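You operate a simulated robot arm through the tools that you are given. There is no shell and no other tool. Be economical: measure what you need, move in short steps, check, and stop when the job is done.

Carry out the task below with a simulated robot arm. There is one attempt and no reset: what you move stays moved.

TASK
Idle the pump, bleed the main gauge to zero, then cool the oil into the thermometer's green band.
Fine: the cooler works only while the pump runs; shut the cooler lever again once the thermometer shows green; leave the store lever and the knob.

It is judged by the outcome, as a careful person would: the job done as asked, and still so three seconds after it is handed in. It fails if anything else is knocked over, pushed out of place, dropped, spilled or broken.

THE ROBOT
A 7-joint arm with a vacuum gripper on a trunk, on a base that drives. Base frame: it is fixed to the floor where the robot stands at the start and does not move with it; the origin is under the middle of the robot, x ahead of it, y to its left, z up; the surface under the hand at the start is at about z = 0.86. Lengths are in m, angles in rad, forces in N, time in s.
With the tool pointing down near the work surface it reaches from about 0.24 to 0.6 m from the robot's upright axis, wherever it stands. Its first joint turns from -2.007 to 2.007 rad. Places, roughly: cooler lever [1.3, -0.6, 1.2]; load lever [0.8, -0.1, 1.2]; main gauge [0.7, 0, 1.4]; oil thermometer [1.2, -0.4, 1.4]; orange bleed button [1.1, -0.4, 1.2]; relief knob [0.7, 0.1, 1.2]; store lever [1, -0.3, 1.2]. Payload 2.55 kg.
Tool frame: the origin (TCP) lies in the middle of the cups' lips, and z points out of the cups. The gripper has 1 cup of 0.044 m across, covering 0.044 by 0.044 m (tool x, y); the bellows give 0.02 m. With the vacuum on, a cup seals on a smooth face that it is pressed against (1 to 4 N); it does not hold porous or soft things. The pull reaches 55 N.
Orientation is that of the tool frame in the base frame, as [roll, pitch, yaw] about the fixed x, y, z axes, in that order (R = Rz(yaw) Ry(pitch) Rx(roll)). With the cups facing straight down, the tool's x points along the base's -x, its y along +y and its z along -z.

THE INTERFACE
- The arm moves only by the tool nudge_tool. Its argument "commands" is a list of rows, each an object of numbers (a shift or turn left out is 0, a gripper value left out holds the last): "dx", "dy", "dz": the shift along the tool's x, y, z in units of 25 mm (1.0 is 25 mm); "ax", "ay", "az": the turn, a rotation vector about the tool's x, y, z in units of 4 degrees (1.0 is 4 degrees); "suction": the vacuum: 1 switches it on, 0 off. In form: [{"dx": .., "dy": .., "dz": .., "ax": .., "ay": .., "az": .., "suction": ..}, ...]. A call has 1 to 20 rows; each row shifts and turns the commanded pose from where the row before left it, along the tool's axes as they then stand. A call with a number of a shift or a turn outside -1 to 1 is refused whole. Rows are played at 5 a second. More than 0.05 m and 0.15 rad between two rows, or a gripper value outside its range, and nothing of the call is played. Where a pose cannot be reached the arm comes as near as it can. A force on the tool above 60 N (or 10 N above the force at the start of the call, whichever is more), or a blocked arm, ends the call early, and 0.2 s more pass. The pull builds up within a second once a cup has sealed. Time passes only in rows, and 0.2 s behind the last, so rows that do not move give it time. It gives the time, the measured TCP pose, the force on the tool (base axes) and the pull of the vacuum at its end, in the units of the frame above (readings bear some noise), with the torque about the TCP (base axes, N m) and any sound that the robot's microphone picked up.
- Cameras (640 x 400 px; columns grow to the right, rows downward): "scene" is now at [0.0195, 0.144, 1.6673]; the picture's right is [-0.22, -0.98, 0.00], its down [-0.49, 0.11, -0.86] and it looks along [0.84, -0.19, -0.51] (base axes); focal length 283 px, centre (320, 200). "wrist" rides on the gripper at [0.081, 0.006, -0.172] in the tool frame; the picture's right is [-0.08, 1.00, 0.00], its down [-0.89, -0.07, -0.45] and it looks along [-0.44, -0.04, 0.90] (tool axes); focal length 256 px, centre (320, 200).
- camera(camera): a new picture of that camera. It takes no simulated time.
- move_column(by): slides the trunk up (or, below 0, down) by that many m; the arm and the scene camera ride with it, the base frame stays. It gives what a move gives, with no picture.
- steer(legs): drives the robot by 1 to 6 legs, each [ahead, left, turn to the left] in m, m and rad, along the robot's own axes; the way and the turn of a leg run together, so that a leg with both is an arc; at most 1.5 m and 3.142 rad a leg. The arm and the cameras ride along, it lands a little off, and it stops where it bumps. It gives what a move gives.
- turn_head(pan, tilt): turns the head with the scene camera to pan (to the left, within 2.705 rad either way) and tilt (down, from -0.506 to 1.204), counted from straight ahead of the robot. It gives what a move gives.
- probe_pixels(camera, pixels): for up to 12 pixels [column, row] of the newest picture of that camera ("zoom" is the newest enlarged one), the place [x, y, z] in the base frame of the surface seen there, good to about 0.003 m, but the place of the scene camera against the robot may be out by one fixed shift of up to 0.025 m in any direction. It takes no simulated time.
- enlarge(camera, box): a new picture of the part [left, top, right, bottom] of that camera's present view, enlarged. It takes no simulated time.
- close_job(): hands the job in; it is judged then, once.

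Keep the steps short. Do not move on a guess: measure, check each grasp and each placing, and mend mistakes. In all there are 80 turns and 52 pictures (those below and enlarged ones count). Leave the vacuum off and the arm clear of the work at the hand-in unless told otherwise, and finish with a single line.

The tools are called after "Request:" as a command line: name --argument value ..., lists and objects as JSON in quotes. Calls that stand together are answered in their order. nudge_tool: Moves the arm, as the interface text tells. Its arguments: {"type":"object","properties":{"commands":{"type":"array","items":{"type":"object","properties":{"dx":{"type":"number"},"dy":{"type":"number"},"dz":{"type":"number"},"ax":{"type":"number"},"ay":{"type":"number"},"az":{"type":"number"},"suction":{"type":"number"}}}}},"required":["commands"]} The other tools are called the same way: move_column (by) slides the trunk up or down; steer (legs) drives the base; turn_head (pan, tilt) turns the head that bears the scene camera; camera (camera) takes a picture; probe_pixels (camera, pixels) gives the place of the surface under pixels of a picture; enlarge (camera, box) takes an enlarged picture of a part of a camera's view; close_job () hands the job in.

At the start:

```text
time_s: 0.0
tcp_pos: [0.5145, -0.0619, 1.001]
tcp_rot: [3.14, 0.0, 3.141]
ft_force: [1.1, 0.3, 0.1]
torque: [0.01, 0.01, -0.02]
pull: 0.1
trunk travel left (down, up): [-0.729, 0.261]
robot x, y, heading: [0.0036, 0.001, -0.002]
head pan, tilt: [-0.22, 0.529]
```

scene: 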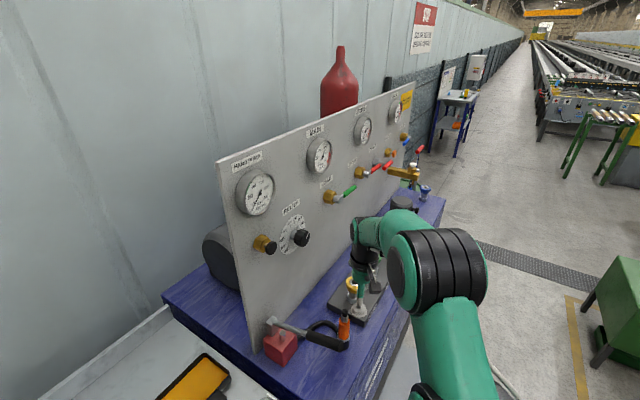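
wrist: 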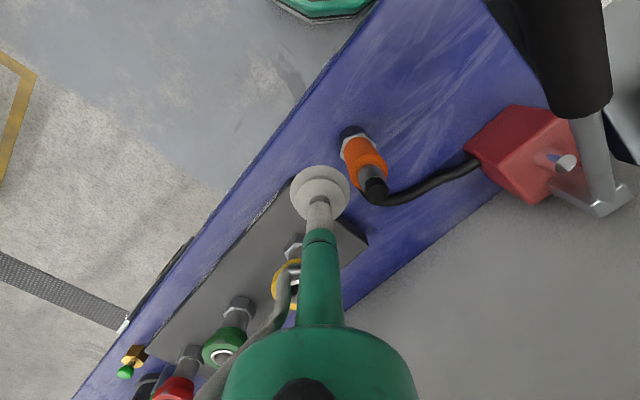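

I see a slanted panel with gauges and levers. First I enlarge the panel to read labels.

Request:
enlarge --camera "scene" --box '[300, 70, 460, 220]'

Request:
enlarge --camera "scene" --box '[200, 110, 360, 260]'

```text
2.67 times, centred on (380, 145) of scene
```

zoom: 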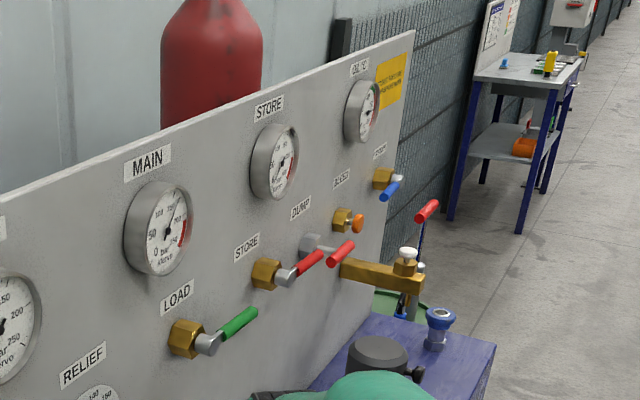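

```text
2.67 times, centred on (280, 185) of scene
```

zoom: 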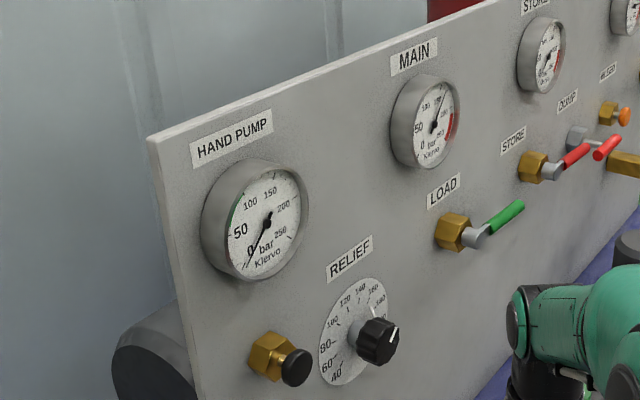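

Next I measure the parts on the panel.

Request:
camera --camera "scene"

Request:
probe_pixels --camera "scene" --pixels '[[328, 197], [338, 199], [352, 190], [360, 173], [374, 170], [379, 167], [390, 154], [393, 153], [404, 138], [407, 134], [240, 200], [375, 130]]'

Request:
enlarge --camera "scene" --box '[370, 80, 434, 120]'

```text
47 pictures are left
```

scene: 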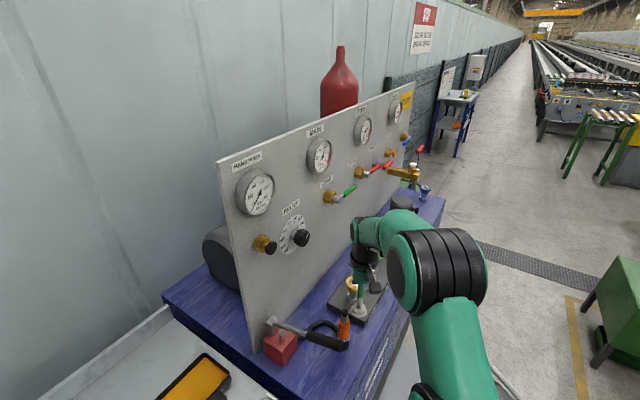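

```text
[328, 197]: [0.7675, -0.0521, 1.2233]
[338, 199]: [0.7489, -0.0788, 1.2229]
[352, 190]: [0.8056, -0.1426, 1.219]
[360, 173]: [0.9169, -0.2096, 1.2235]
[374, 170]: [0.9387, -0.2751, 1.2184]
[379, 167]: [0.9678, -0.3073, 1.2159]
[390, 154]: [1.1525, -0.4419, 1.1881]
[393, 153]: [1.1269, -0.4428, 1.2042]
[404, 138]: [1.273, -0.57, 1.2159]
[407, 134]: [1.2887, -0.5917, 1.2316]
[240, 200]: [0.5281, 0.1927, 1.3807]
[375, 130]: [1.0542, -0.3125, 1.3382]
```

```text
10.00 times, centred on (402, 100) of scene
```

zoom: 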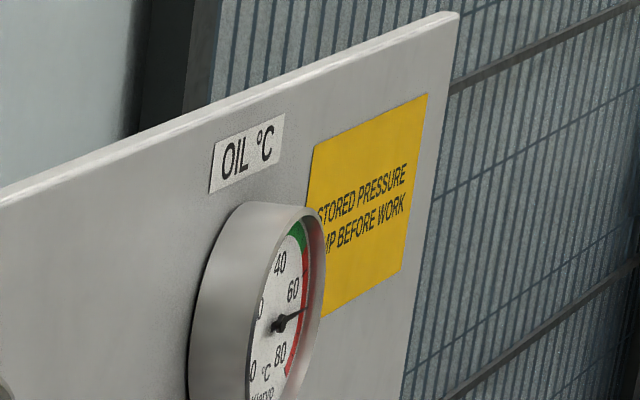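

Panel runs from about (0.53,0.19) to (1.3,-0.6), facing (-0.7,-0.7). I'll look to the right and down to see the floor and table edge before driving.

Request:
turn_head --pan -0.9 --tilt 0.75

Request:
camera --camera "scene"

```text
time_s: 1.1
tcp_pos: [0.5145, -0.0616, 0.9993]
tcp_rot: [3.141, 0.0, -3.141]
ft_force: [-0.3, 0.2, 0.6]
torque: [0.0, -0.02, 0.01]
pull: 0.1
trunk travel left (down, up): [-0.729, 0.261]
robot x, y, heading: [-0.0014, -0.0026, -0.0]
head pan, tilt: [-0.901, 0.75]
```

```text
45 pictures are left
```

scene: 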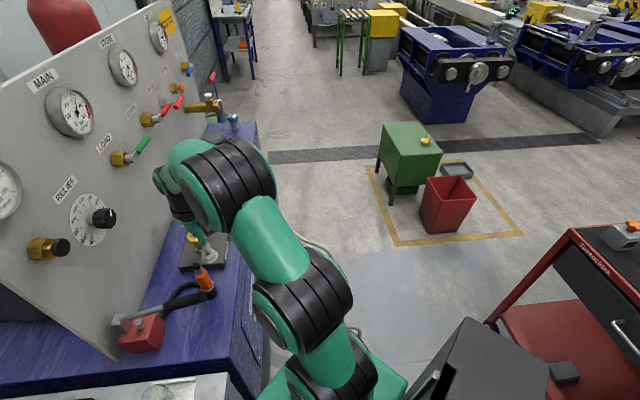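

I probe the table edge and floor obstacles.

Request:
probe_pixels --camera "scene" --pixels '[[256, 130], [244, 320], [228, 385], [400, 205], [440, 230], [382, 175], [500, 330], [575, 235], [470, 330], [255, 390], [350, 230], [380, 200]]'

```text
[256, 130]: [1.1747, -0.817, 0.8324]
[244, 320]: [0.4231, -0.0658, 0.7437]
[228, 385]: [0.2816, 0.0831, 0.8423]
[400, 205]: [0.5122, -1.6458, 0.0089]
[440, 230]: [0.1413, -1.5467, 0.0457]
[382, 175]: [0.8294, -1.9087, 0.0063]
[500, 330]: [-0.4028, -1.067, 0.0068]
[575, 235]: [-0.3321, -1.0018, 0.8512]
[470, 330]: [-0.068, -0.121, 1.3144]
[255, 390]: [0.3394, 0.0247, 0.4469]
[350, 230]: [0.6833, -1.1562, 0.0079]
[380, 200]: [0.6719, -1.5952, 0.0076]
```

Table edge lies parallel to the panel, about 0.25 m from the robot. I retract the arm 0.15 m before driving.

Request:
nudge_tool --commands '[{"dz": -1}, {"dz": -1}, {"dz": -1}, {"dz": -1}, {"dx": 1}, {"dx": 1}, {"dx": 1}, {"dx": 1}, {"dx": 1}, {"dx": 1}]'

Request:
steer --legs '[[-0.1, -0.1, 0], [0.53, -0.53, 0], [0, 0, 0.785]]'

Request:
turn_head --pan 0 --tilt 0.45

Request:
camera --camera "scene"

```text
time_s: 3.2
tcp_pos: [0.3339, -0.0591, 1.0303]
tcp_rot: [3.139, 0.001, -3.141]
ft_force: [-0.1, 0.6, -0.5]
torque: [0.0, -0.06, 0.0]
pull: 0.1
out of reach, approached as far as the arm can: row 1, 2, 3, 4
trunk travel left (down, up): [-0.729, 0.261]
robot x, y, heading: [0.0009, 0.0026, 0.005]
head pan, tilt: [-0.901, 0.75]
```

```text
time_s: 10.3
tcp_pos: [0.7124, -0.4412, 1.0314]
tcp_rot: [-3.141, 0.0, -2.367]
ft_force: [-0.1, 0.1, -0.2]
torque: [-0.01, 0.01, 0.02]
pull: 0.1
trunk travel left (down, up): [-0.729, 0.261]
robot x, y, heading: [0.4337, -0.6374, 0.777]
head pan, tilt: [-0.901, 0.75]
```

```text
time_s: 11.5
tcp_pos: [0.712, -0.4413, 1.0318]
tcp_rot: [-3.141, 0.0, -2.368]
ft_force: [0.4, 0.1, -0.2]
torque: [0.01, 0.01, 0.0]
pull: 0.0
trunk travel left (down, up): [-0.729, 0.261]
robot x, y, heading: [0.4339, -0.6353, 0.78]
head pan, tilt: [0.0, 0.45]
```

```text
44 pictures are left
```

scene: 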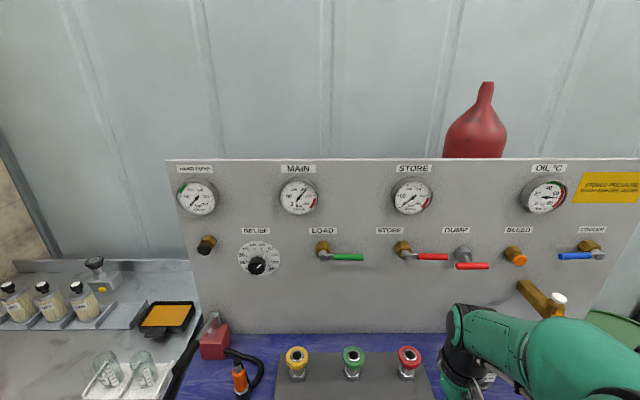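

Good frontal view. I enlarge the levers and the gauges.

Request:
enlarge --camera "scene" --box '[270, 150, 470, 275]'

Request:
enlarge --camera "scene" --box '[440, 150, 640, 275]'

Request:
probe_pixels --camera "scene" --pixels '[[324, 247], [325, 258], [360, 257], [516, 250], [521, 260], [590, 245], [599, 255], [560, 256], [576, 255], [350, 220], [405, 255], [340, 257]]'

```text
3.20 times, centred on (370, 212) of scene
```

zoom: 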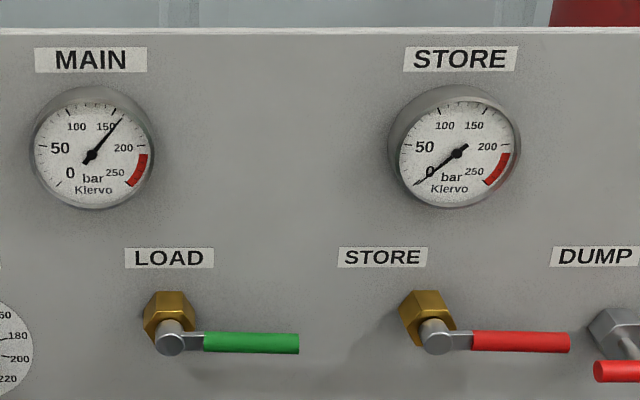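

```text
3.20 times, centred on (540, 212) of scene
```

zoom: 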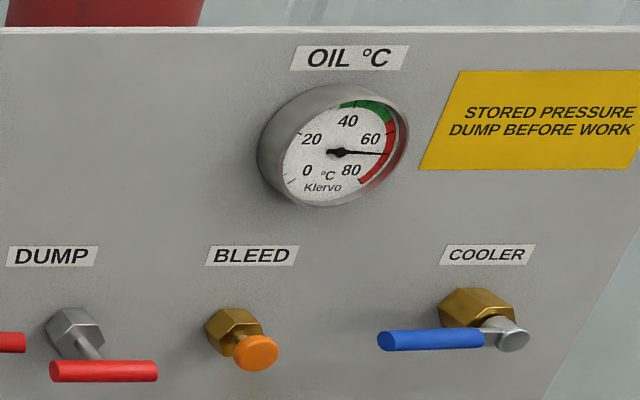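

```text
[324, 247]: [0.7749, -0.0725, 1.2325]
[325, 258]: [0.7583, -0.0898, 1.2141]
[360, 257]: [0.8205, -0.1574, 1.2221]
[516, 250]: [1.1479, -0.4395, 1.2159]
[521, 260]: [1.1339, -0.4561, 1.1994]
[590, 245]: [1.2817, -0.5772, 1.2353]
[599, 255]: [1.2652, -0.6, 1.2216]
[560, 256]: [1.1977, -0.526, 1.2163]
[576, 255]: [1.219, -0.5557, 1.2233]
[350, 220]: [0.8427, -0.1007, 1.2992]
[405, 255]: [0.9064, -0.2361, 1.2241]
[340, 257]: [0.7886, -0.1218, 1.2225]
```

Main reads about 160 bar, store 0, oil about 70 °C. Load, store and cooler handles are all horizontal. I now swing the tool to point at the panel (rotating roughly about the wrist).

Request:
nudge_tool --commands '[{"dx": -0.5, "ay": -1}, {"dx": -0.5, "ay": -1}, {"dx": -0.5, "ay": -1}, {"dx": -0.5, "ay": -1}, {"dx": -0.5, "ay": -1}, {"dx": -0.5, "ay": -1}, {"dx": -0.5, "ay": -1}, {"dx": -0.5, "ay": -1}, {"dx": -0.5, "ay": -1}, {"dx": -0.5, "ay": -1}, {"dx": -0.5, "ay": -1}]'

```text
time_s: 13.9
tcp_pos: [0.7923, -0.3558, 1.0671]
tcp_rot: [3.128, 0.708, -2.366]
ft_force: [-0.1, 0.5, 0.0]
torque: [-0.01, -0.04, 0.02]
pull: 0.1
out of reach, approached as far as the arm can: row 10, 11
trunk travel left (down, up): [-0.729, 0.261]
robot x, y, heading: [0.4311, -0.6358, 0.773]
head pan, tilt: [0.0, 0.45]
```

Near the arm's height limit, so I raise the trunk and continue the turn.

Request:
move_column --by 0.15

Request:
nudge_tool --commands '[{"ay": -1}, {"ay": -1}, {"ay": -1}, {"ay": -1}, {"ay": -1}, {"ay": -1}, {"ay": -1}, {"ay": -1}, {"ay": -1}, {"ay": -1}, {"ay": -1}, {"ay": -1}]'

Request:
camera --camera "scene"

Request:
camera --camera "wrist"

```text
time_s: 15.7
tcp_pos: [0.7925, -0.3567, 1.2183]
tcp_rot: [3.127, 0.707, -2.369]
ft_force: [-0.2, 0.7, 0.2]
torque: [0.0, -0.01, -0.02]
pull: 0.1
trunk travel left (down, up): [-0.879, 0.111]
robot x, y, heading: [0.4352, -0.6339, 0.779]
head pan, tilt: [0.0, 0.45]
```

```text
time_s: 18.3
tcp_pos: [0.7918, -0.349, 1.2135]
tcp_rot: [3.059, 1.182, -2.416]
ft_force: [-0.7, 0.5, 0.1]
torque: [-0.01, 0.0, 0.0]
pull: 0.0
out of reach, approached as far as the arm can: row 2, 4, 5, 9, 10, 11, 12
trunk travel left (down, up): [-0.879, 0.111]
robot x, y, heading: [0.4287, -0.6311, 0.774]
head pan, tilt: [0.0, 0.45]
```

```text
41 pictures are left
```

scene: 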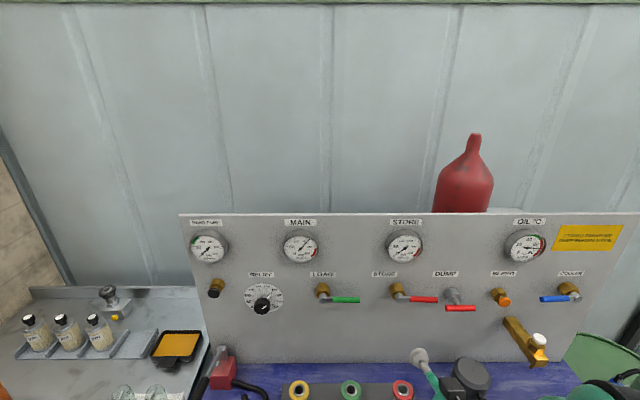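

```text
40 pictures are left
```

wrist: 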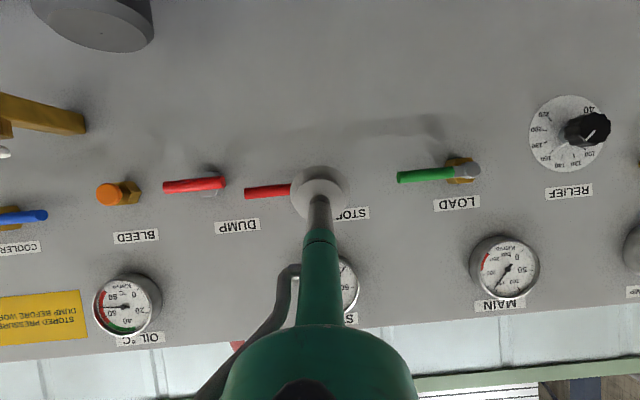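

The tool is 68° up; wrist is too near the body to finish. I move left 0.12 m and forward ~0.08 m in clear space, then finish the turn.

Request:
nudge_tool --commands '[{"dy": 1}, {"dy": 1}, {"dy": 1}, {"dy": 1}, {"dy": 0.8, "dz": 0.9, "dx": -0.5}, {"dz": 0.9, "dx": -0.5}, {"dz": 0.9, "dx": -0.4}, {"ay": -1}, {"ay": -1}, {"ay": -1}, {"ay": -1}, {"ay": -1}]'

```text
time_s: 20.9
tcp_pos: [0.8385, -0.2793, 1.2308]
tcp_rot: [3.032, 1.311, -2.44]
ft_force: [-0.2, 0.2, -0.4]
torque: [0.03, -0.02, 0.01]
pull: 0.0
out of reach, approached as far as the arm can: row 2, 3, 4, 5, 6, 7, 9, 10, 11, 12
trunk travel left (down, up): [-0.879, 0.111]
robot x, y, heading: [0.4321, -0.634, 0.777]
head pan, tilt: [0.0, 0.45]
```

The arm appears cramped; I back the base off 0.15 m and shift it 0.1 m left, so the arm can reach out more comfortably.

Request:
steer --legs '[[-0.15, 0.08, 0]]'

Request:
nudge_tool --commands '[{"dz": 1, "dx": -0.25}, {"dz": 1, "dx": -0.25}, {"dz": 1, "dx": -0.25}, {"dz": 1, "dx": -0.25}, {"ay": -1}, {"ay": -1}, {"ay": -1}, {"ay": -1}]'

```text
time_s: 22.3
tcp_pos: [0.6774, -0.3277, 1.23]
tcp_rot: [3.033, 1.31, -2.439]
ft_force: [0.4, -0.2, -0.3]
torque: [-0.02, -0.01, 0.01]
pull: 0.1
trunk travel left (down, up): [-0.879, 0.111]
robot x, y, heading: [0.2699, -0.6777, 0.773]
head pan, tilt: [0.0, 0.45]
```

```text
time_s: 24.1
tcp_pos: [0.7344, -0.2746, 1.2291]
tcp_rot: [3.029, 1.311, -2.437]
ft_force: [0.7, 0.1, -0.6]
torque: [0.01, -0.02, -0.03]
pull: 0.0
out of reach, approached as far as the arm can: row 1, 2, 3, 5, 6, 7, 8
trunk travel left (down, up): [-0.879, 0.111]
robot x, y, heading: [0.2711, -0.6796, 0.775]
head pan, tilt: [0.0, 0.45]
```

Pitch is held at 75°, probably by a wrist limit with a drooping forearm. I lower the trunk and raise the tool relative to it, which should unbend the wrist.

Request:
move_column --by -0.15

Request:
nudge_tool --commands '[{"dx": -1, "dz": -0.25}, {"dx": -1, "dz": -0.25}, {"dx": -1, "dz": -0.25}, {"dx": -1, "dz": -0.25}, {"dx": -1, "dz": -0.25}, {"ay": -1}, {"ay": -1}, {"ay": -1}, {"ay": -1}]'

Request:
camera --camera "scene"

```text
time_s: 25.9
tcp_pos: [0.7332, -0.2742, 1.0792]
tcp_rot: [3.031, 1.309, -2.438]
ft_force: [-0.5, 0.7, -0.1]
torque: [0.02, 0.03, 0.03]
pull: 0.1
trunk travel left (down, up): [-0.729, 0.261]
robot x, y, heading: [0.2712, -0.6782, 0.776]
head pan, tilt: [0.0, 0.45]
```

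```text
time_s: 27.9
tcp_pos: [0.7418, -0.2776, 1.2079]
tcp_rot: [0.997, 1.535, 1.813]
ft_force: [0.0, 0.8, 0.0]
torque: [0.01, -0.02, -0.04]
pull: 0.1
out of reach, approached as far as the arm can: row 9
trunk travel left (down, up): [-0.729, 0.261]
robot x, y, heading: [0.2708, -0.6816, 0.78]
head pan, tilt: [0.0, 0.45]
```

```text
39 pictures are left
```

scene: 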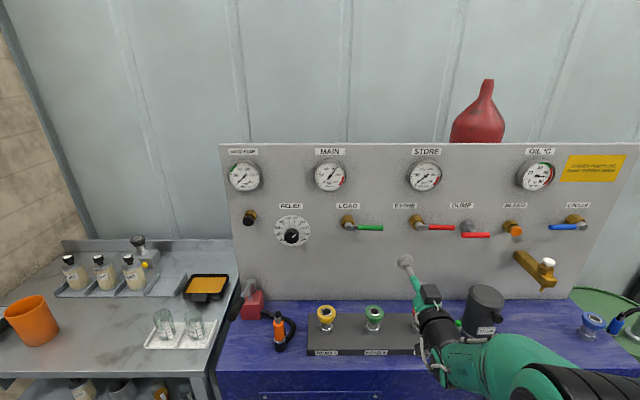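

Now the tool points at the panel. I measure the load handle with the wrist camera.

Request:
camera --camera "wrist"

```text
38 pictures are left
```

wrist: 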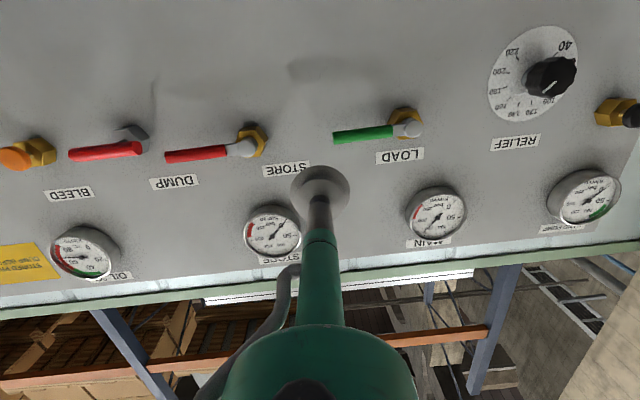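

Request:
probe_pixels --camera "wrist" --pixels '[[336, 137], [360, 133], [388, 130], [415, 130], [402, 115], [300, 140], [14, 158], [230, 148], [170, 155], [319, 175]]'

Request:
probe_pixels --camera "scene" --pixels '[[380, 228], [365, 227], [516, 230], [551, 227], [563, 227], [577, 226], [405, 261], [440, 227]]'

Request:
enlarge --camera "scene" --box '[270, 135, 470, 260]'

```text
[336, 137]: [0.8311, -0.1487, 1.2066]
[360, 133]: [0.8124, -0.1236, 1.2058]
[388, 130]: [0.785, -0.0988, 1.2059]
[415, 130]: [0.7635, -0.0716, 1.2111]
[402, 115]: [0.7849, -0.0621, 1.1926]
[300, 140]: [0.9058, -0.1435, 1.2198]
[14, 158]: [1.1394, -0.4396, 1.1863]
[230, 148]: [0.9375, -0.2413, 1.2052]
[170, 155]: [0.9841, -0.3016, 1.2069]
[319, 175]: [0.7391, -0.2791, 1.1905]
```

```text
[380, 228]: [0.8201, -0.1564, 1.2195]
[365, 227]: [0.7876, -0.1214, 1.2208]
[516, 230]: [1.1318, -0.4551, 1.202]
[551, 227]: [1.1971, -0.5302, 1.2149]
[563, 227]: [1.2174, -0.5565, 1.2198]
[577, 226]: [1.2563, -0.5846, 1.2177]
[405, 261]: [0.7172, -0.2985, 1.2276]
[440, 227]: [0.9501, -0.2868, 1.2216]
```

```text
3.20 times, centred on (370, 198) of scene
```

zoom: 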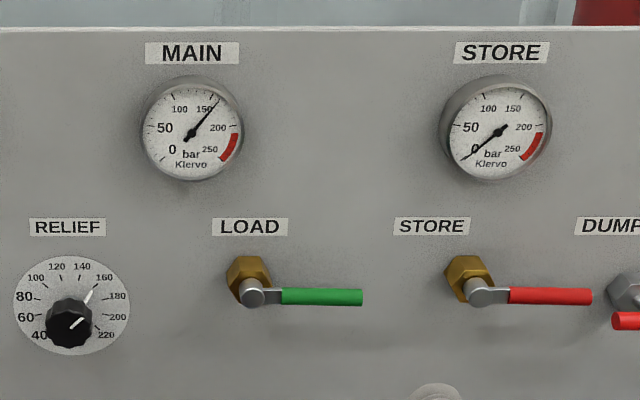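

Relief is set to 160 and main reads 160, so the pump is on load with the handle horizontal. Handle centre: z≈1.213, 0.10 m long, 0.05 m off the panel. I stage the tool above the handle tip.

Request:
nudge_tool --commands '[{"dx": -1, "dy": 1}, {"dx": -1, "dy": 0.7}, {"dx": -0.3}, {"dz": 1}, {"dz": 1}, {"dz": 1}, {"dz": 1}, {"dz": 1}, {"dz": 1}]'

Request:
camera --camera "wrist"

```text
time_s: 29.9
tcp_pos: [0.7857, -0.2218, 1.2733]
tcp_rot: [1.003, 1.536, 1.822]
ft_force: [-1.0, 0.3, 0.7]
torque: [-0.03, 0.06, 0.01]
pull: 0.0
out of reach, approached as far as the arm can: row 1, 2, 5, 6, 7
trunk travel left (down, up): [-0.729, 0.261]
robot x, y, heading: [0.2708, -0.6814, 0.777]
head pan, tilt: [0.0, 0.45]
```

```text
36 pictures are left
```

wrist: 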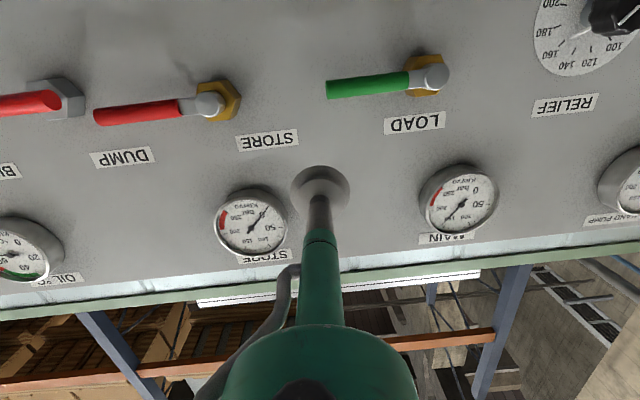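

The arm is near its far limit; I drive the base 0.07 m forward and 0.035 m left (tool stays 28 mm above the handle).

Request:
steer --legs '[[0.07, 0.035, 0]]'

Request:
nudge_tool --commands '[{"dz": 0.5}]'

```text
time_s: 30.9
tcp_pos: [0.8118, -0.1492, 1.2728]
tcp_rot: [1.009, 1.535, 1.825]
ft_force: [0.5, -0.2, -0.5]
torque: [0.01, 0.02, -0.02]
pull: 0.0
trunk travel left (down, up): [-0.729, 0.261]
robot x, y, heading: [0.2975, -0.6065, 0.772]
head pan, tilt: [0.0, 0.45]
```

```text
time_s: 31.3
tcp_pos: [0.8221, -0.1401, 1.2731]
tcp_rot: [1.015, 1.538, 1.833]
ft_force: [0.8, -0.1, -0.5]
torque: [0.04, -0.04, -0.01]
pull: 0.0
trunk travel left (down, up): [-0.729, 0.261]
robot x, y, heading: [0.2977, -0.606, 0.777]
head pan, tilt: [0.0, 0.45]
```

Forward 17 mm more so the lip passes behind the handle, then lower gently to touch.

Request:
nudge_tool --commands '[{"dz": 0.7}, {"dx": 0.5}, {"dx": 0.5}, {"dx": 0.3}]'

Request:
enlarge --camera "scene" --box '[270, 135, 470, 260]'

```text
time_s: 32.3
tcp_pos: [0.832, -0.1275, 1.2403]
tcp_rot: [0.998, 1.538, 1.817]
ft_force: [-0.9, 0.5, -0.2]
torque: [0.01, 0.01, 0.03]
pull: 0.1
trunk travel left (down, up): [-0.729, 0.261]
robot x, y, heading: [0.2945, -0.6093, 0.78]
head pan, tilt: [0.0, 0.45]
```

```text
3.20 times, centred on (370, 198) of scene
```

zoom: 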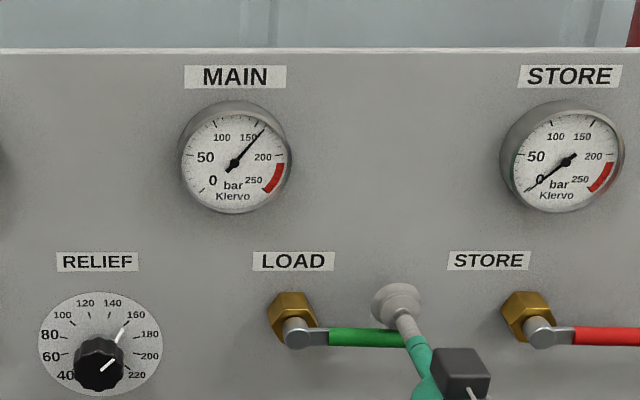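

Tool is right above the handle tip. I push down about 40 mm with force check.

Request:
nudge_tool --commands '[{"dx": 0.4, "dy": 0.2}, {"dx": 0.4, "dy": 0.1}, {"dx": 0.4, "dy": 0.1}, {"dx": 0.4, "dy": 0.1}]'

Request:
enlarge --camera "scene" --box '[270, 135, 470, 260]'

```text
time_s: 33.3
tcp_pos: [0.8233, -0.1408, 1.2087]
tcp_rot: [1.042, 1.537, 1.868]
ft_force: [-0.6, -0.3, -0.5]
torque: [0.01, -0.04, 0.01]
pull: 0.0
out of reach, approached as far as the arm can: row 1, 2, 3, 4
trunk travel left (down, up): [-0.729, 0.261]
robot x, y, heading: [0.2963, -0.6049, 0.768]
head pan, tilt: [0.0, 0.45]
```

```text
3.20 times, centred on (370, 198) of scene
```

zoom: 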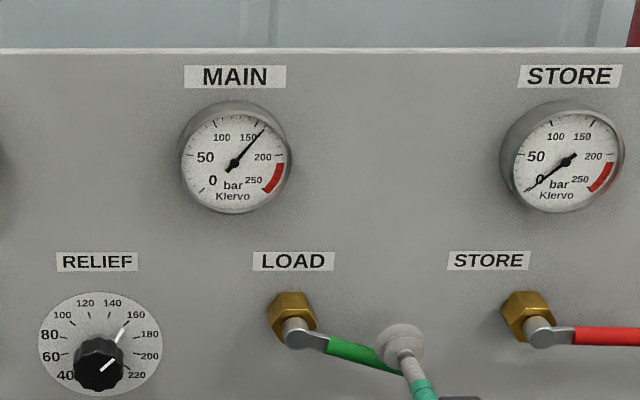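

The handle turns down freely. The arm is at its reach limit, so I back the tool 75 mm off, then drive the base closer and continue.

Request:
nudge_tool --commands '[{"dx": -0.6}, {"dx": -0.4}, {"dz": -1}, {"dz": -1}, {"dz": -1}]'

Request:
steer --legs '[[0.08, 0.03, 0]]'

Request:
enlarge --camera "scene" --box '[270, 135, 470, 260]'

```text
time_s: 34.5
tcp_pos: [0.7703, -0.1955, 1.2339]
tcp_rot: [0.968, 1.536, 1.788]
ft_force: [-0.3, -0.1, 0.6]
torque: [0.01, -0.03, 0.02]
pull: 0.0
trunk travel left (down, up): [-0.729, 0.261]
robot x, y, heading: [0.2927, -0.6084, 0.772]
head pan, tilt: [0.0, 0.45]
```

```text
time_s: 35.6
tcp_pos: [0.8087, -0.1171, 1.2326]
tcp_rot: [1.019, 1.538, 1.838]
ft_force: [0.4, 0.5, -0.6]
torque: [-0.01, 0.0, -0.03]
pull: 0.1
trunk travel left (down, up): [-0.729, 0.261]
robot x, y, heading: [0.3339, -0.5283, 0.776]
head pan, tilt: [0.0, 0.45]
```

```text
3.20 times, centred on (370, 198) of scene
```

zoom: 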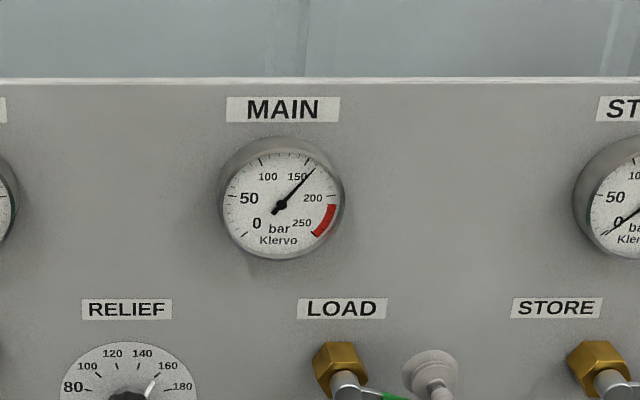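

Tool is still above the handle. I continue down and to the left along the arc.

Request:
nudge_tool --commands '[{"dz": 0.4, "dx": 0.4}, {"dx": 0.6, "dy": 0.1}, {"dx": 0.6, "dy": 0.2}, {"dx": 0.6, "dy": 0.3}, {"dx": 0.5, "dy": 0.4}, {"dx": 0.4, "dy": 0.5}]'

Request:
turn_head --pan 0 --tilt 0.6

Request:
enlarge --camera "scene" --box '[240, 85, 480, 235]'

```text
time_s: 37.0
tcp_pos: [0.8172, -0.1097, 1.1762]
tcp_rot: [1.042, 1.539, 1.872]
ft_force: [-4.4, -0.2, 2.3]
torque: [-0.04, 0.12, -0.03]
pull: 0.1
out of reach, approached as far as the arm can: row 1, 2, 3, 4, 5, 6
trunk travel left (down, up): [-0.729, 0.261]
robot x, y, heading: [0.3323, -0.5252, 0.772]
head pan, tilt: [0.0, 0.45]
```

```text
time_s: 37.7
tcp_pos: [0.8181, -0.1093, 1.1767]
tcp_rot: [1.079, 1.538, 1.908]
ft_force: [-4.7, -0.6, 2.1]
torque: [-0.03, 0.14, -0.11]
pull: 0.1
trunk travel left (down, up): [-0.729, 0.261]
robot x, y, heading: [0.3301, -0.5258, 0.771]
head pan, tilt: [0.0, 0.6]
```

```text
2.67 times, centred on (360, 160) of scene
```

zoom: 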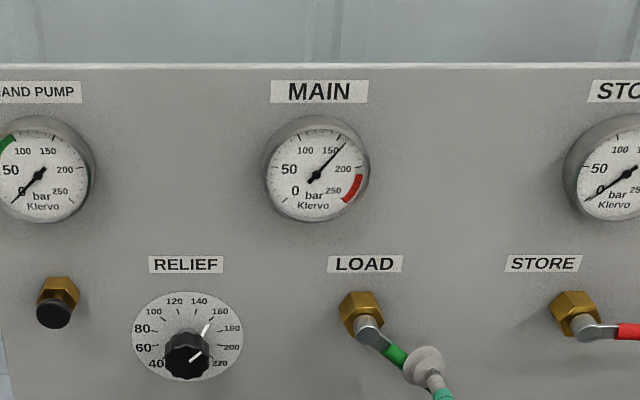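

Left motion of the arm is limited, so I use the base to slide 0.04 m left, pushing the handle round.

Request:
steer --legs '[[0, 0.035, 0]]'

Request:
enlarge --camera "scene" --box '[240, 85, 480, 235]'

```text
time_s: 38.6
tcp_pos: [0.7939, -0.0841, 1.1765]
tcp_rot: [1.046, 1.539, 1.873]
ft_force: [-1.2, -2.9, 1.0]
torque: [-0.01, 0.02, 0.02]
pull: 0.0
trunk travel left (down, up): [-0.729, 0.261]
robot x, y, heading: [0.3075, -0.5052, 0.777]
head pan, tilt: [0.0, 0.6]
```

```text
2.67 times, centred on (360, 160) of scene
```

zoom: 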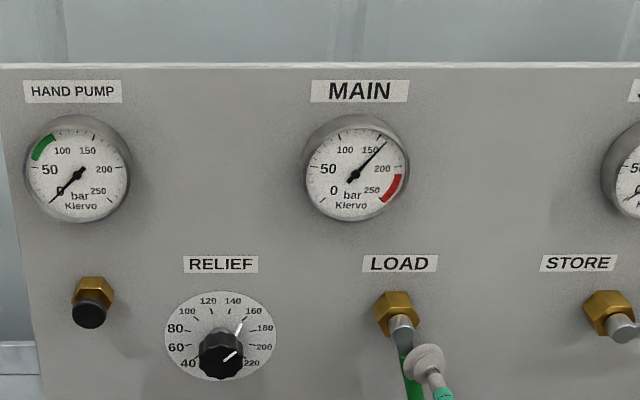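

Handle is about 80° down. A little further left to its stop.

Request:
steer --legs '[[0, 0.018, 0]]'

Request:
enlarge --camera "scene" --box '[260, 85, 500, 235]'

```text
time_s: 39.4
tcp_pos: [0.7827, -0.0729, 1.1771]
tcp_rot: [1.064, 1.536, 1.888]
ft_force: [0.7, -4.8, 1.1]
torque: [0.06, 0.13, 0.13]
pull: 0.0
trunk travel left (down, up): [-0.729, 0.261]
robot x, y, heading: [0.2962, -0.4869, 0.769]
head pan, tilt: [0.0, 0.6]
```

```text
2.67 times, centred on (380, 160) of scene
```

zoom: 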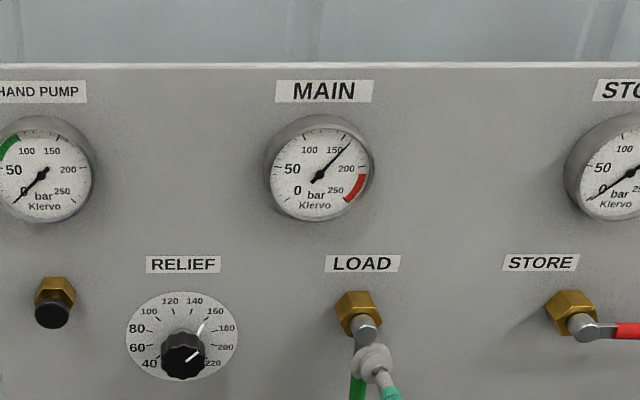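

The handle hangs vertical. I retreat the tool and look right at the bleed button and the brass fitting beneath it.

Request:
nudge_tool --commands '[{"dz": -1, "dy": -0.2}, {"dz": -1}, {"dz": -1}, {"dz": -1}, {"dz": -1}]'

Request:
turn_head --pan -0.4 --tilt 0.6

Request:
camera --camera "scene"

```text
time_s: 40.6
tcp_pos: [0.7832, -0.073, 1.1762]
tcp_rot: [1.063, 1.537, 1.888]
ft_force: [-0.9, -3.4, -0.2]
torque: [0.01, 0.07, 0.06]
pull: 0.0
out of reach, approached as far as the arm can: row 1, 2, 3, 4, 5
trunk travel left (down, up): [-0.729, 0.261]
robot x, y, heading: [0.2972, -0.4892, 0.771]
head pan, tilt: [0.0, 0.6]
```

```text
time_s: 41.4
tcp_pos: [0.7825, -0.074, 1.1772]
tcp_rot: [1.065, 1.535, 1.89]
ft_force: [-1.0, -3.3, -0.2]
torque: [-0.01, 0.03, 0.07]
pull: 0.1
trunk travel left (down, up): [-0.729, 0.261]
robot x, y, heading: [0.2955, -0.4934, 0.773]
head pan, tilt: [-0.4, 0.6]
```

```text
29 pictures are left
```

scene: 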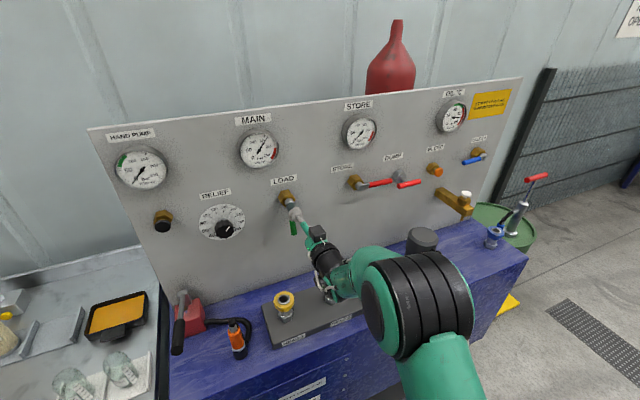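

The arm did not retreat (wrist limit), so I back the base off instead; the tool draws straight off the panel.

Request:
steer --legs '[[-0.15, -0.01, 0]]'

Request:
nudge_tool --commands '[{"dy": -1}, {"dy": -1}, {"dy": -1}, {"dy": -1}]'

Request:
camera --camera "scene"

```text
time_s: 42.8
tcp_pos: [0.6815, -0.1894, 1.1758]
tcp_rot: [1.045, 1.538, 1.864]
ft_force: [0.0, 0.5, 0.6]
torque: [0.0, -0.03, -0.04]
pull: 0.1
trunk travel left (down, up): [-0.729, 0.261]
robot x, y, heading: [0.1918, -0.6029, 0.775]
head pan, tilt: [-0.4, 0.6]
```

```text
time_s: 43.8
tcp_pos: [0.7565, -0.2556, 1.1744]
tcp_rot: [1.086, 1.536, 1.907]
ft_force: [0.4, 0.3, 0.8]
torque: [0.03, 0.02, 0.0]
pull: 0.1
trunk travel left (down, up): [-0.729, 0.261]
robot x, y, heading: [0.1917, -0.6048, 0.77]
head pan, tilt: [-0.4, 0.6]
```

```text
28 pictures are left
```

scene: 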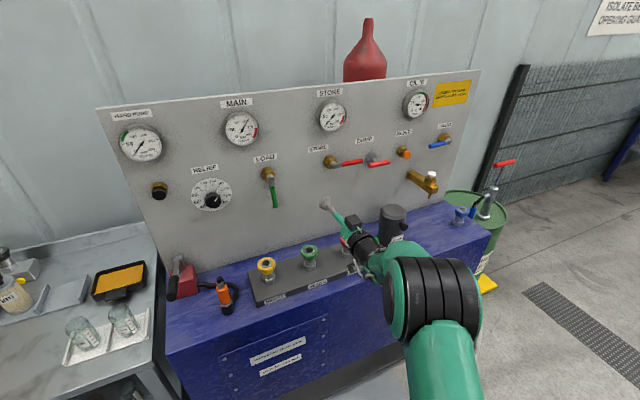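

Load handle is straight down. The arm moves freely to the right. I probe the brass fitting, button, cooler lever, and other items nearby.

Request:
probe_pixels --camera "scene" --pixels '[[431, 188], [432, 174], [416, 180], [406, 154], [399, 150], [433, 146], [447, 143], [444, 138], [504, 162], [393, 212], [459, 210], [276, 205]]'

Request:
enlarge --camera "scene" --box '[360, 60, 520, 240]'

```text
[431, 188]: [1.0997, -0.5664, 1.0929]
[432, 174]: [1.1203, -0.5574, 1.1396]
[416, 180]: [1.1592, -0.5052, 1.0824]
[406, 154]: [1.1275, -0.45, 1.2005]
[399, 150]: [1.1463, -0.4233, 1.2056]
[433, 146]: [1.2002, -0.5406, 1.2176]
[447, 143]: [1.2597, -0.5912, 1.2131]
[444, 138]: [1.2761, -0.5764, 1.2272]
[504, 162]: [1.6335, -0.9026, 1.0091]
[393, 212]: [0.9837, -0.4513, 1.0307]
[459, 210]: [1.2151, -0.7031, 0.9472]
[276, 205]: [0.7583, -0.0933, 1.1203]
```

```text
2.22 times, centred on (440, 150) of scene
```

zoom: 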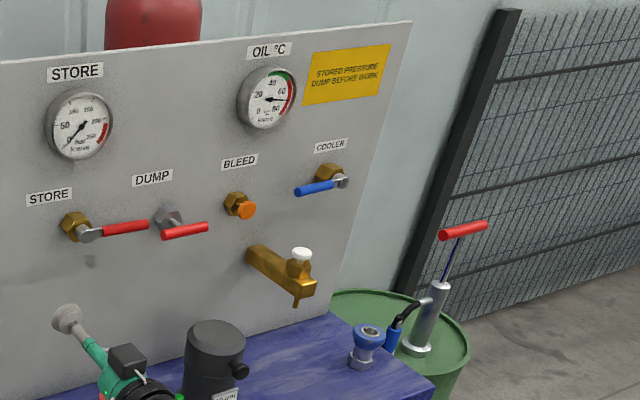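

The faucet tip ends at v≈0.37, z up to 1.145, to the right of and below the button, so I can approach. I raise the tool 25 mm and drive 0.40 m right.

Request:
nudge_tool --commands '[{"dx": -0.5}, {"dx": -0.5}]'

Request:
steer --legs '[[0, -0.4, 0.012]]'

Request:
turn_head --pan 0 --tilt 0.45

Request:
camera --camera "wrist"

Request:
camera --camera "scene"

```text
time_s: 44.4
tcp_pos: [0.7565, -0.2576, 1.1986]
tcp_rot: [1.065, 1.539, 1.885]
ft_force: [0.7, -0.2, -0.4]
torque: [0.0, -0.02, -0.03]
pull: 0.0
trunk travel left (down, up): [-0.729, 0.261]
robot x, y, heading: [0.1931, -0.6018, 0.766]
head pan, tilt: [-0.4, 0.6]
```

```text
time_s: 46.9
tcp_pos: [1.0281, -0.5323, 1.1994]
tcp_rot: [1.078, 1.537, 1.913]
ft_force: [0.0, 0.5, -0.8]
torque: [-0.05, 0.0, 0.03]
pull: 0.1
trunk travel left (down, up): [-0.729, 0.261]
robot x, y, heading: [0.4734, -0.8869, 0.788]
head pan, tilt: [-0.4, 0.6]
```

```text
time_s: 47.8
tcp_pos: [1.0274, -0.5304, 1.1991]
tcp_rot: [1.07, 1.536, 1.906]
ft_force: [-0.1, -0.5, 0.8]
torque: [0.0, 0.0, -0.02]
pull: 0.0
trunk travel left (down, up): [-0.729, 0.261]
robot x, y, heading: [0.4728, -0.8839, 0.78]
head pan, tilt: [0.0, 0.45]
```

```text
26 pictures are left
```

wrist: 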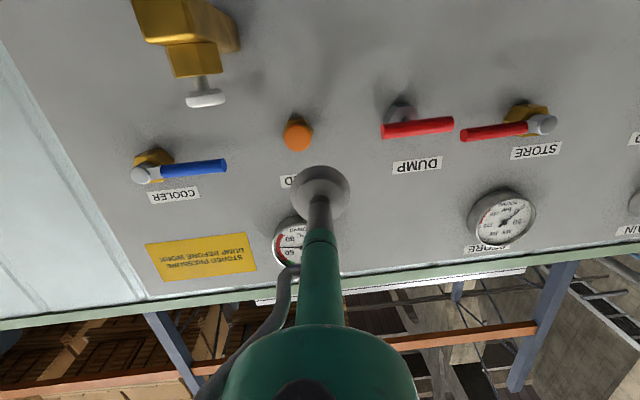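

```text
25 pictures are left
```

scene: 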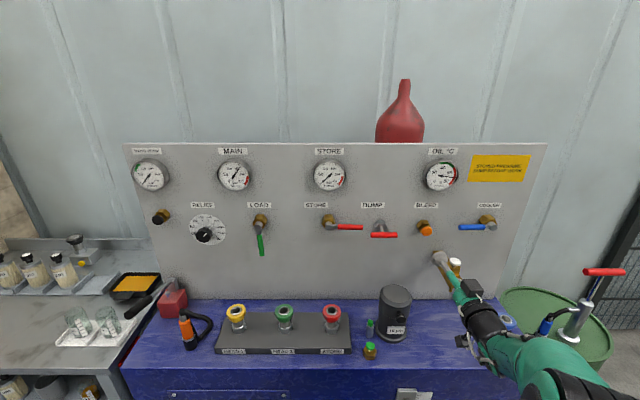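

Measure the button and cooler handle from the wrist camera.

Request:
probe_pixels --camera "wrist" --pixels '[[297, 143], [297, 125], [286, 135], [309, 135], [222, 166], [190, 169], [165, 171], [141, 175], [205, 98], [180, 70]]'

Request:
probe_pixels --camera "scene" --pixels '[[426, 230], [462, 226], [482, 226], [491, 225]]'

```text
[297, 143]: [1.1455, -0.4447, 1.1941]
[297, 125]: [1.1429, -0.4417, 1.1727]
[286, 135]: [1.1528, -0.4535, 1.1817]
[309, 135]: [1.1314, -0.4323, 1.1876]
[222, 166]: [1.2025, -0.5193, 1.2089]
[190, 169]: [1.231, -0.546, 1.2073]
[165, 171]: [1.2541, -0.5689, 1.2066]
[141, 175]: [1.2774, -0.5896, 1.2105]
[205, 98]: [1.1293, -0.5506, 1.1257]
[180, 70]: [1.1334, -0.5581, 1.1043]
```

```text
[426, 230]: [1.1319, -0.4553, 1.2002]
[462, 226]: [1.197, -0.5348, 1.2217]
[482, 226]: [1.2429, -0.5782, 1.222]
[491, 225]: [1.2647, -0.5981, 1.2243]
```

Button centre by wrist: u≈1.124, z≈1.19, v≈0.495. I adjust z, then drive 0.09 m ahead and 0.025 right to sit 50 mm before the button.

Request:
nudge_tool --commands '[{"dx": 0.4}]'

Request:
steer --legs '[[0.09, -0.025, 0]]'

Request:
enlarge --camera "wrist" --box '[200, 70, 420, 210]'

```text
time_s: 48.2
tcp_pos: [1.0279, -0.5298, 1.1879]
tcp_rot: [1.085, 1.539, 1.92]
ft_force: [-0.1, 0.0, 1.1]
torque: [-0.03, -0.02, 0.0]
pull: 0.0
trunk travel left (down, up): [-0.729, 0.261]
robot x, y, heading: [0.4742, -0.8888, 0.785]
head pan, tilt: [0.0, 0.45]
```

```text
time_s: 49.3
tcp_pos: [1.1096, -0.4852, 1.1886]
tcp_rot: [1.095, 1.538, 1.932]
ft_force: [0.1, 0.7, 0.7]
torque: [0.04, -0.04, 0.05]
pull: 0.2
trunk travel left (down, up): [-0.729, 0.261]
robot x, y, heading: [0.551, -0.8399, 0.787]
head pan, tilt: [0.0, 0.45]
```

```text
2.86 times, centred on (310, 140) of wrist
```

zoom: 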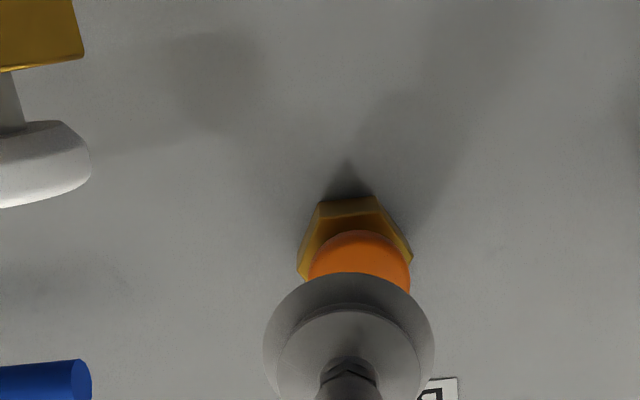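

Aligned. I press forward gently and watch the force.

Request:
nudge_tool --commands '[{"dz": 0.5}, {"dz": 0.5}, {"dz": 0.4}, {"dz": 0.3}, {"dz": 0.3}, {"dz": 0.3}]'

Request:
enlarge --camera "scene" --box '[200, 130, 500, 300]'

```text
time_s: 50.7
tcp_pos: [1.1496, -0.4418, 1.1891]
tcp_rot: [1.072, 1.536, 1.905]
ft_force: [-0.1, -0.1, 0.1]
torque: [-0.02, -0.04, -0.03]
pull: 0.0
trunk travel left (down, up): [-0.729, 0.261]
robot x, y, heading: [0.5534, -0.8399, 0.776]
head pan, tilt: [0.0, 0.45]
```

```text
2.13 times, centred on (350, 215) of scene
```

zoom: 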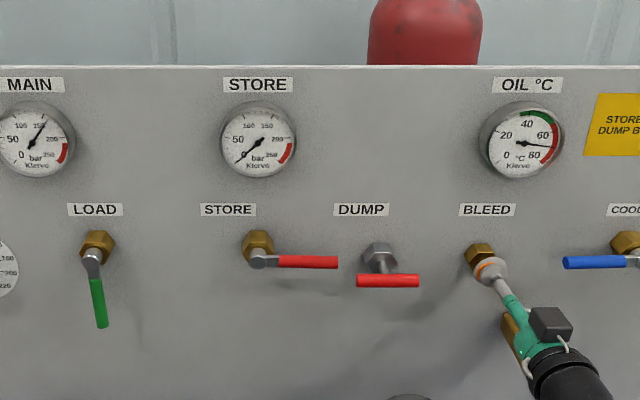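

No contact force yet (v=0.50). Advance in small steps.

Request:
nudge_tool --commands '[{"dz": 0.2}, {"dz": 0.2}, {"dz": 0.2}]'

```text
time_s: 51.5
tcp_pos: [1.1584, -0.4305, 1.1902]
tcp_rot: [1.089, 1.539, 1.926]
ft_force: [-2.6, -1.2, -1.1]
torque: [0.04, -0.02, -0.02]
pull: 0.0
trunk travel left (down, up): [-0.729, 0.261]
robot x, y, heading: [0.5563, -0.8389, 0.784]
head pan, tilt: [0.0, 0.45]
```

Contact (~3 N). Press about 20 mm further, through the bellows.

Request:
nudge_tool --commands '[{"dz": 0.3}, {"dz": 0.3}, {"dz": 0.2}, {}, {}]'

Request:
enlarge --camera "scene" --box '[200, 130, 500, 300]'

```text
time_s: 52.7
tcp_pos: [1.1714, -0.4163, 1.1911]
tcp_rot: [1.059, 1.538, 1.898]
ft_force: [-8.3, -3.5, -2.6]
torque: [0.09, -0.08, -0.15]
pull: 0.1
trunk travel left (down, up): [-0.729, 0.261]
robot x, y, heading: [0.5552, -0.8412, 0.782]
head pan, tilt: [0.0, 0.45]
```

```text
2.13 times, centred on (350, 215) of scene
```

zoom: 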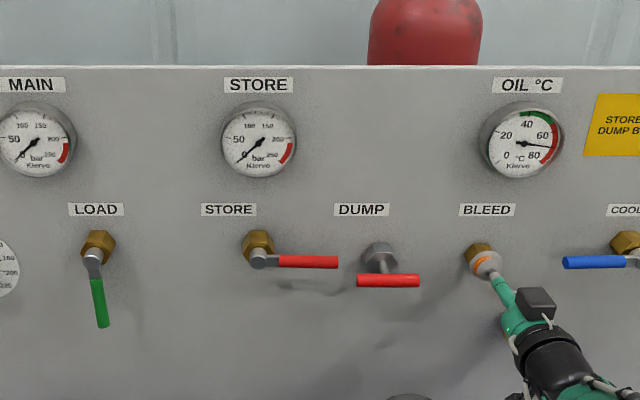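

Main has dropped to near zero. I hold a few seconds, then read it.

Request:
nudge_tool --commands '[{}, {}, {}, {}, {}, {}, {}, {}, {}, {}, {}, {}, {}, {}, {}]'

Request:
enlarge --camera "scene" --box '[190, 140, 270, 200]'

```text
time_s: 55.9
tcp_pos: [1.1705, -0.4164, 1.1916]
tcp_rot: [1.039, 1.536, 1.872]
ft_force: [-10.4, -2.5, -3.9]
torque: [0.11, -0.12, -0.23]
pull: 0.0
trunk travel left (down, up): [-0.729, 0.261]
robot x, y, heading: [0.5485, -0.8393, 0.783]
head pan, tilt: [0.0, 0.45]
```

```text
6.67 times, centred on (230, 170) of scene
```

zoom: 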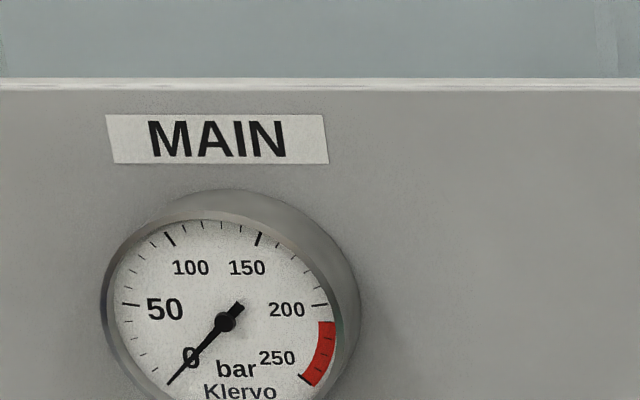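

Main is at zero. I release the button and back off.

Request:
nudge_tool --commands '[{"dz": -1}, {"dz": -1}, {"dz": -1}, {"dz": -1}, {"dz": -1}]'

```text
time_s: 57.1
tcp_pos: [1.1046, -0.4898, 1.1887]
tcp_rot: [1.051, 1.539, 1.886]
ft_force: [0.8, -0.3, 0.7]
torque: [0.0, 0.01, -0.01]
pull: 0.0
out of reach, approached as far as the arm can: row 5
trunk travel left (down, up): [-0.729, 0.261]
robot x, y, heading: [0.5546, -0.8412, 0.784]
head pan, tilt: [0.0, 0.45]
```

Now raise 75 mm and drive 0.11 m right to be above the cooler handle's tip (u≈1.235).

Request:
nudge_tool --commands '[{"dx": -1}, {"dx": -1}, {"dx": -1}]'

Request:
steer --legs '[[0, -0.108, 0]]'

Request:
camera --camera "wrist"

```text
time_s: 57.9
tcp_pos: [1.1047, -0.4935, 1.2655]
tcp_rot: [1.096, 1.538, 1.93]
ft_force: [-0.2, -0.3, 0.5]
torque: [-0.02, 0.02, 0.01]
pull: 0.0
trunk travel left (down, up): [-0.729, 0.261]
robot x, y, heading: [0.5511, -0.8394, 0.782]
head pan, tilt: [0.0, 0.45]
```

```text
time_s: 59.1
tcp_pos: [1.1816, -0.5682, 1.2651]
tcp_rot: [1.081, 1.536, 1.914]
ft_force: [0.1, -0.8, -0.4]
torque: [-0.03, -0.04, 0.04]
pull: 0.1
trunk travel left (down, up): [-0.729, 0.261]
robot x, y, heading: [0.6296, -0.9162, 0.783]
head pan, tilt: [0.0, 0.45]
```

```text
20 pictures are left
```

wrist: 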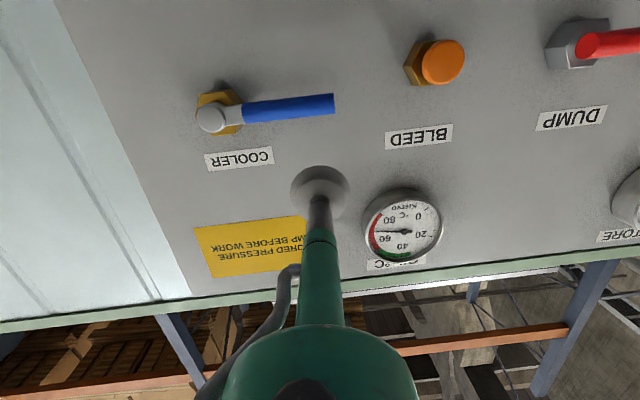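

Tool is above the handle. Forward 70 mm, then lower onto it and press down, drifting right.

Request:
nudge_tool --commands '[{"dz": 1}, {"dz": 1}, {"dz": 0.8}, {"dx": 0.5}, {"dx": 0.5}, {"dx": 0.5}, {"dx": 0.5}, {"dx": 0.5, "dy": -0.1}]'

Request:
enlarge --camera "scene" --box '[350, 130, 590, 280]'

```text
time_s: 60.9
tcp_pos: [1.2274, -0.5177, 1.2035]
tcp_rot: [1.091, 1.536, 1.924]
ft_force: [-0.1, 0.2, 0.5]
torque: [-0.02, 0.05, -0.02]
pull: 0.2
trunk travel left (down, up): [-0.729, 0.261]
robot x, y, heading: [0.6323, -0.9152, 0.782]
head pan, tilt: [0.0, 0.45]
```

```text
2.67 times, centred on (470, 205) of scene
```

zoom: 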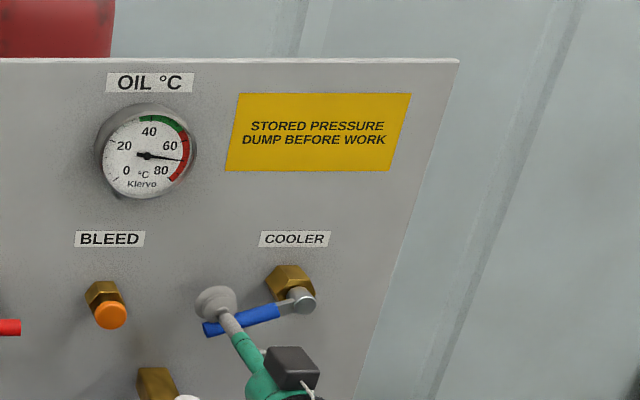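

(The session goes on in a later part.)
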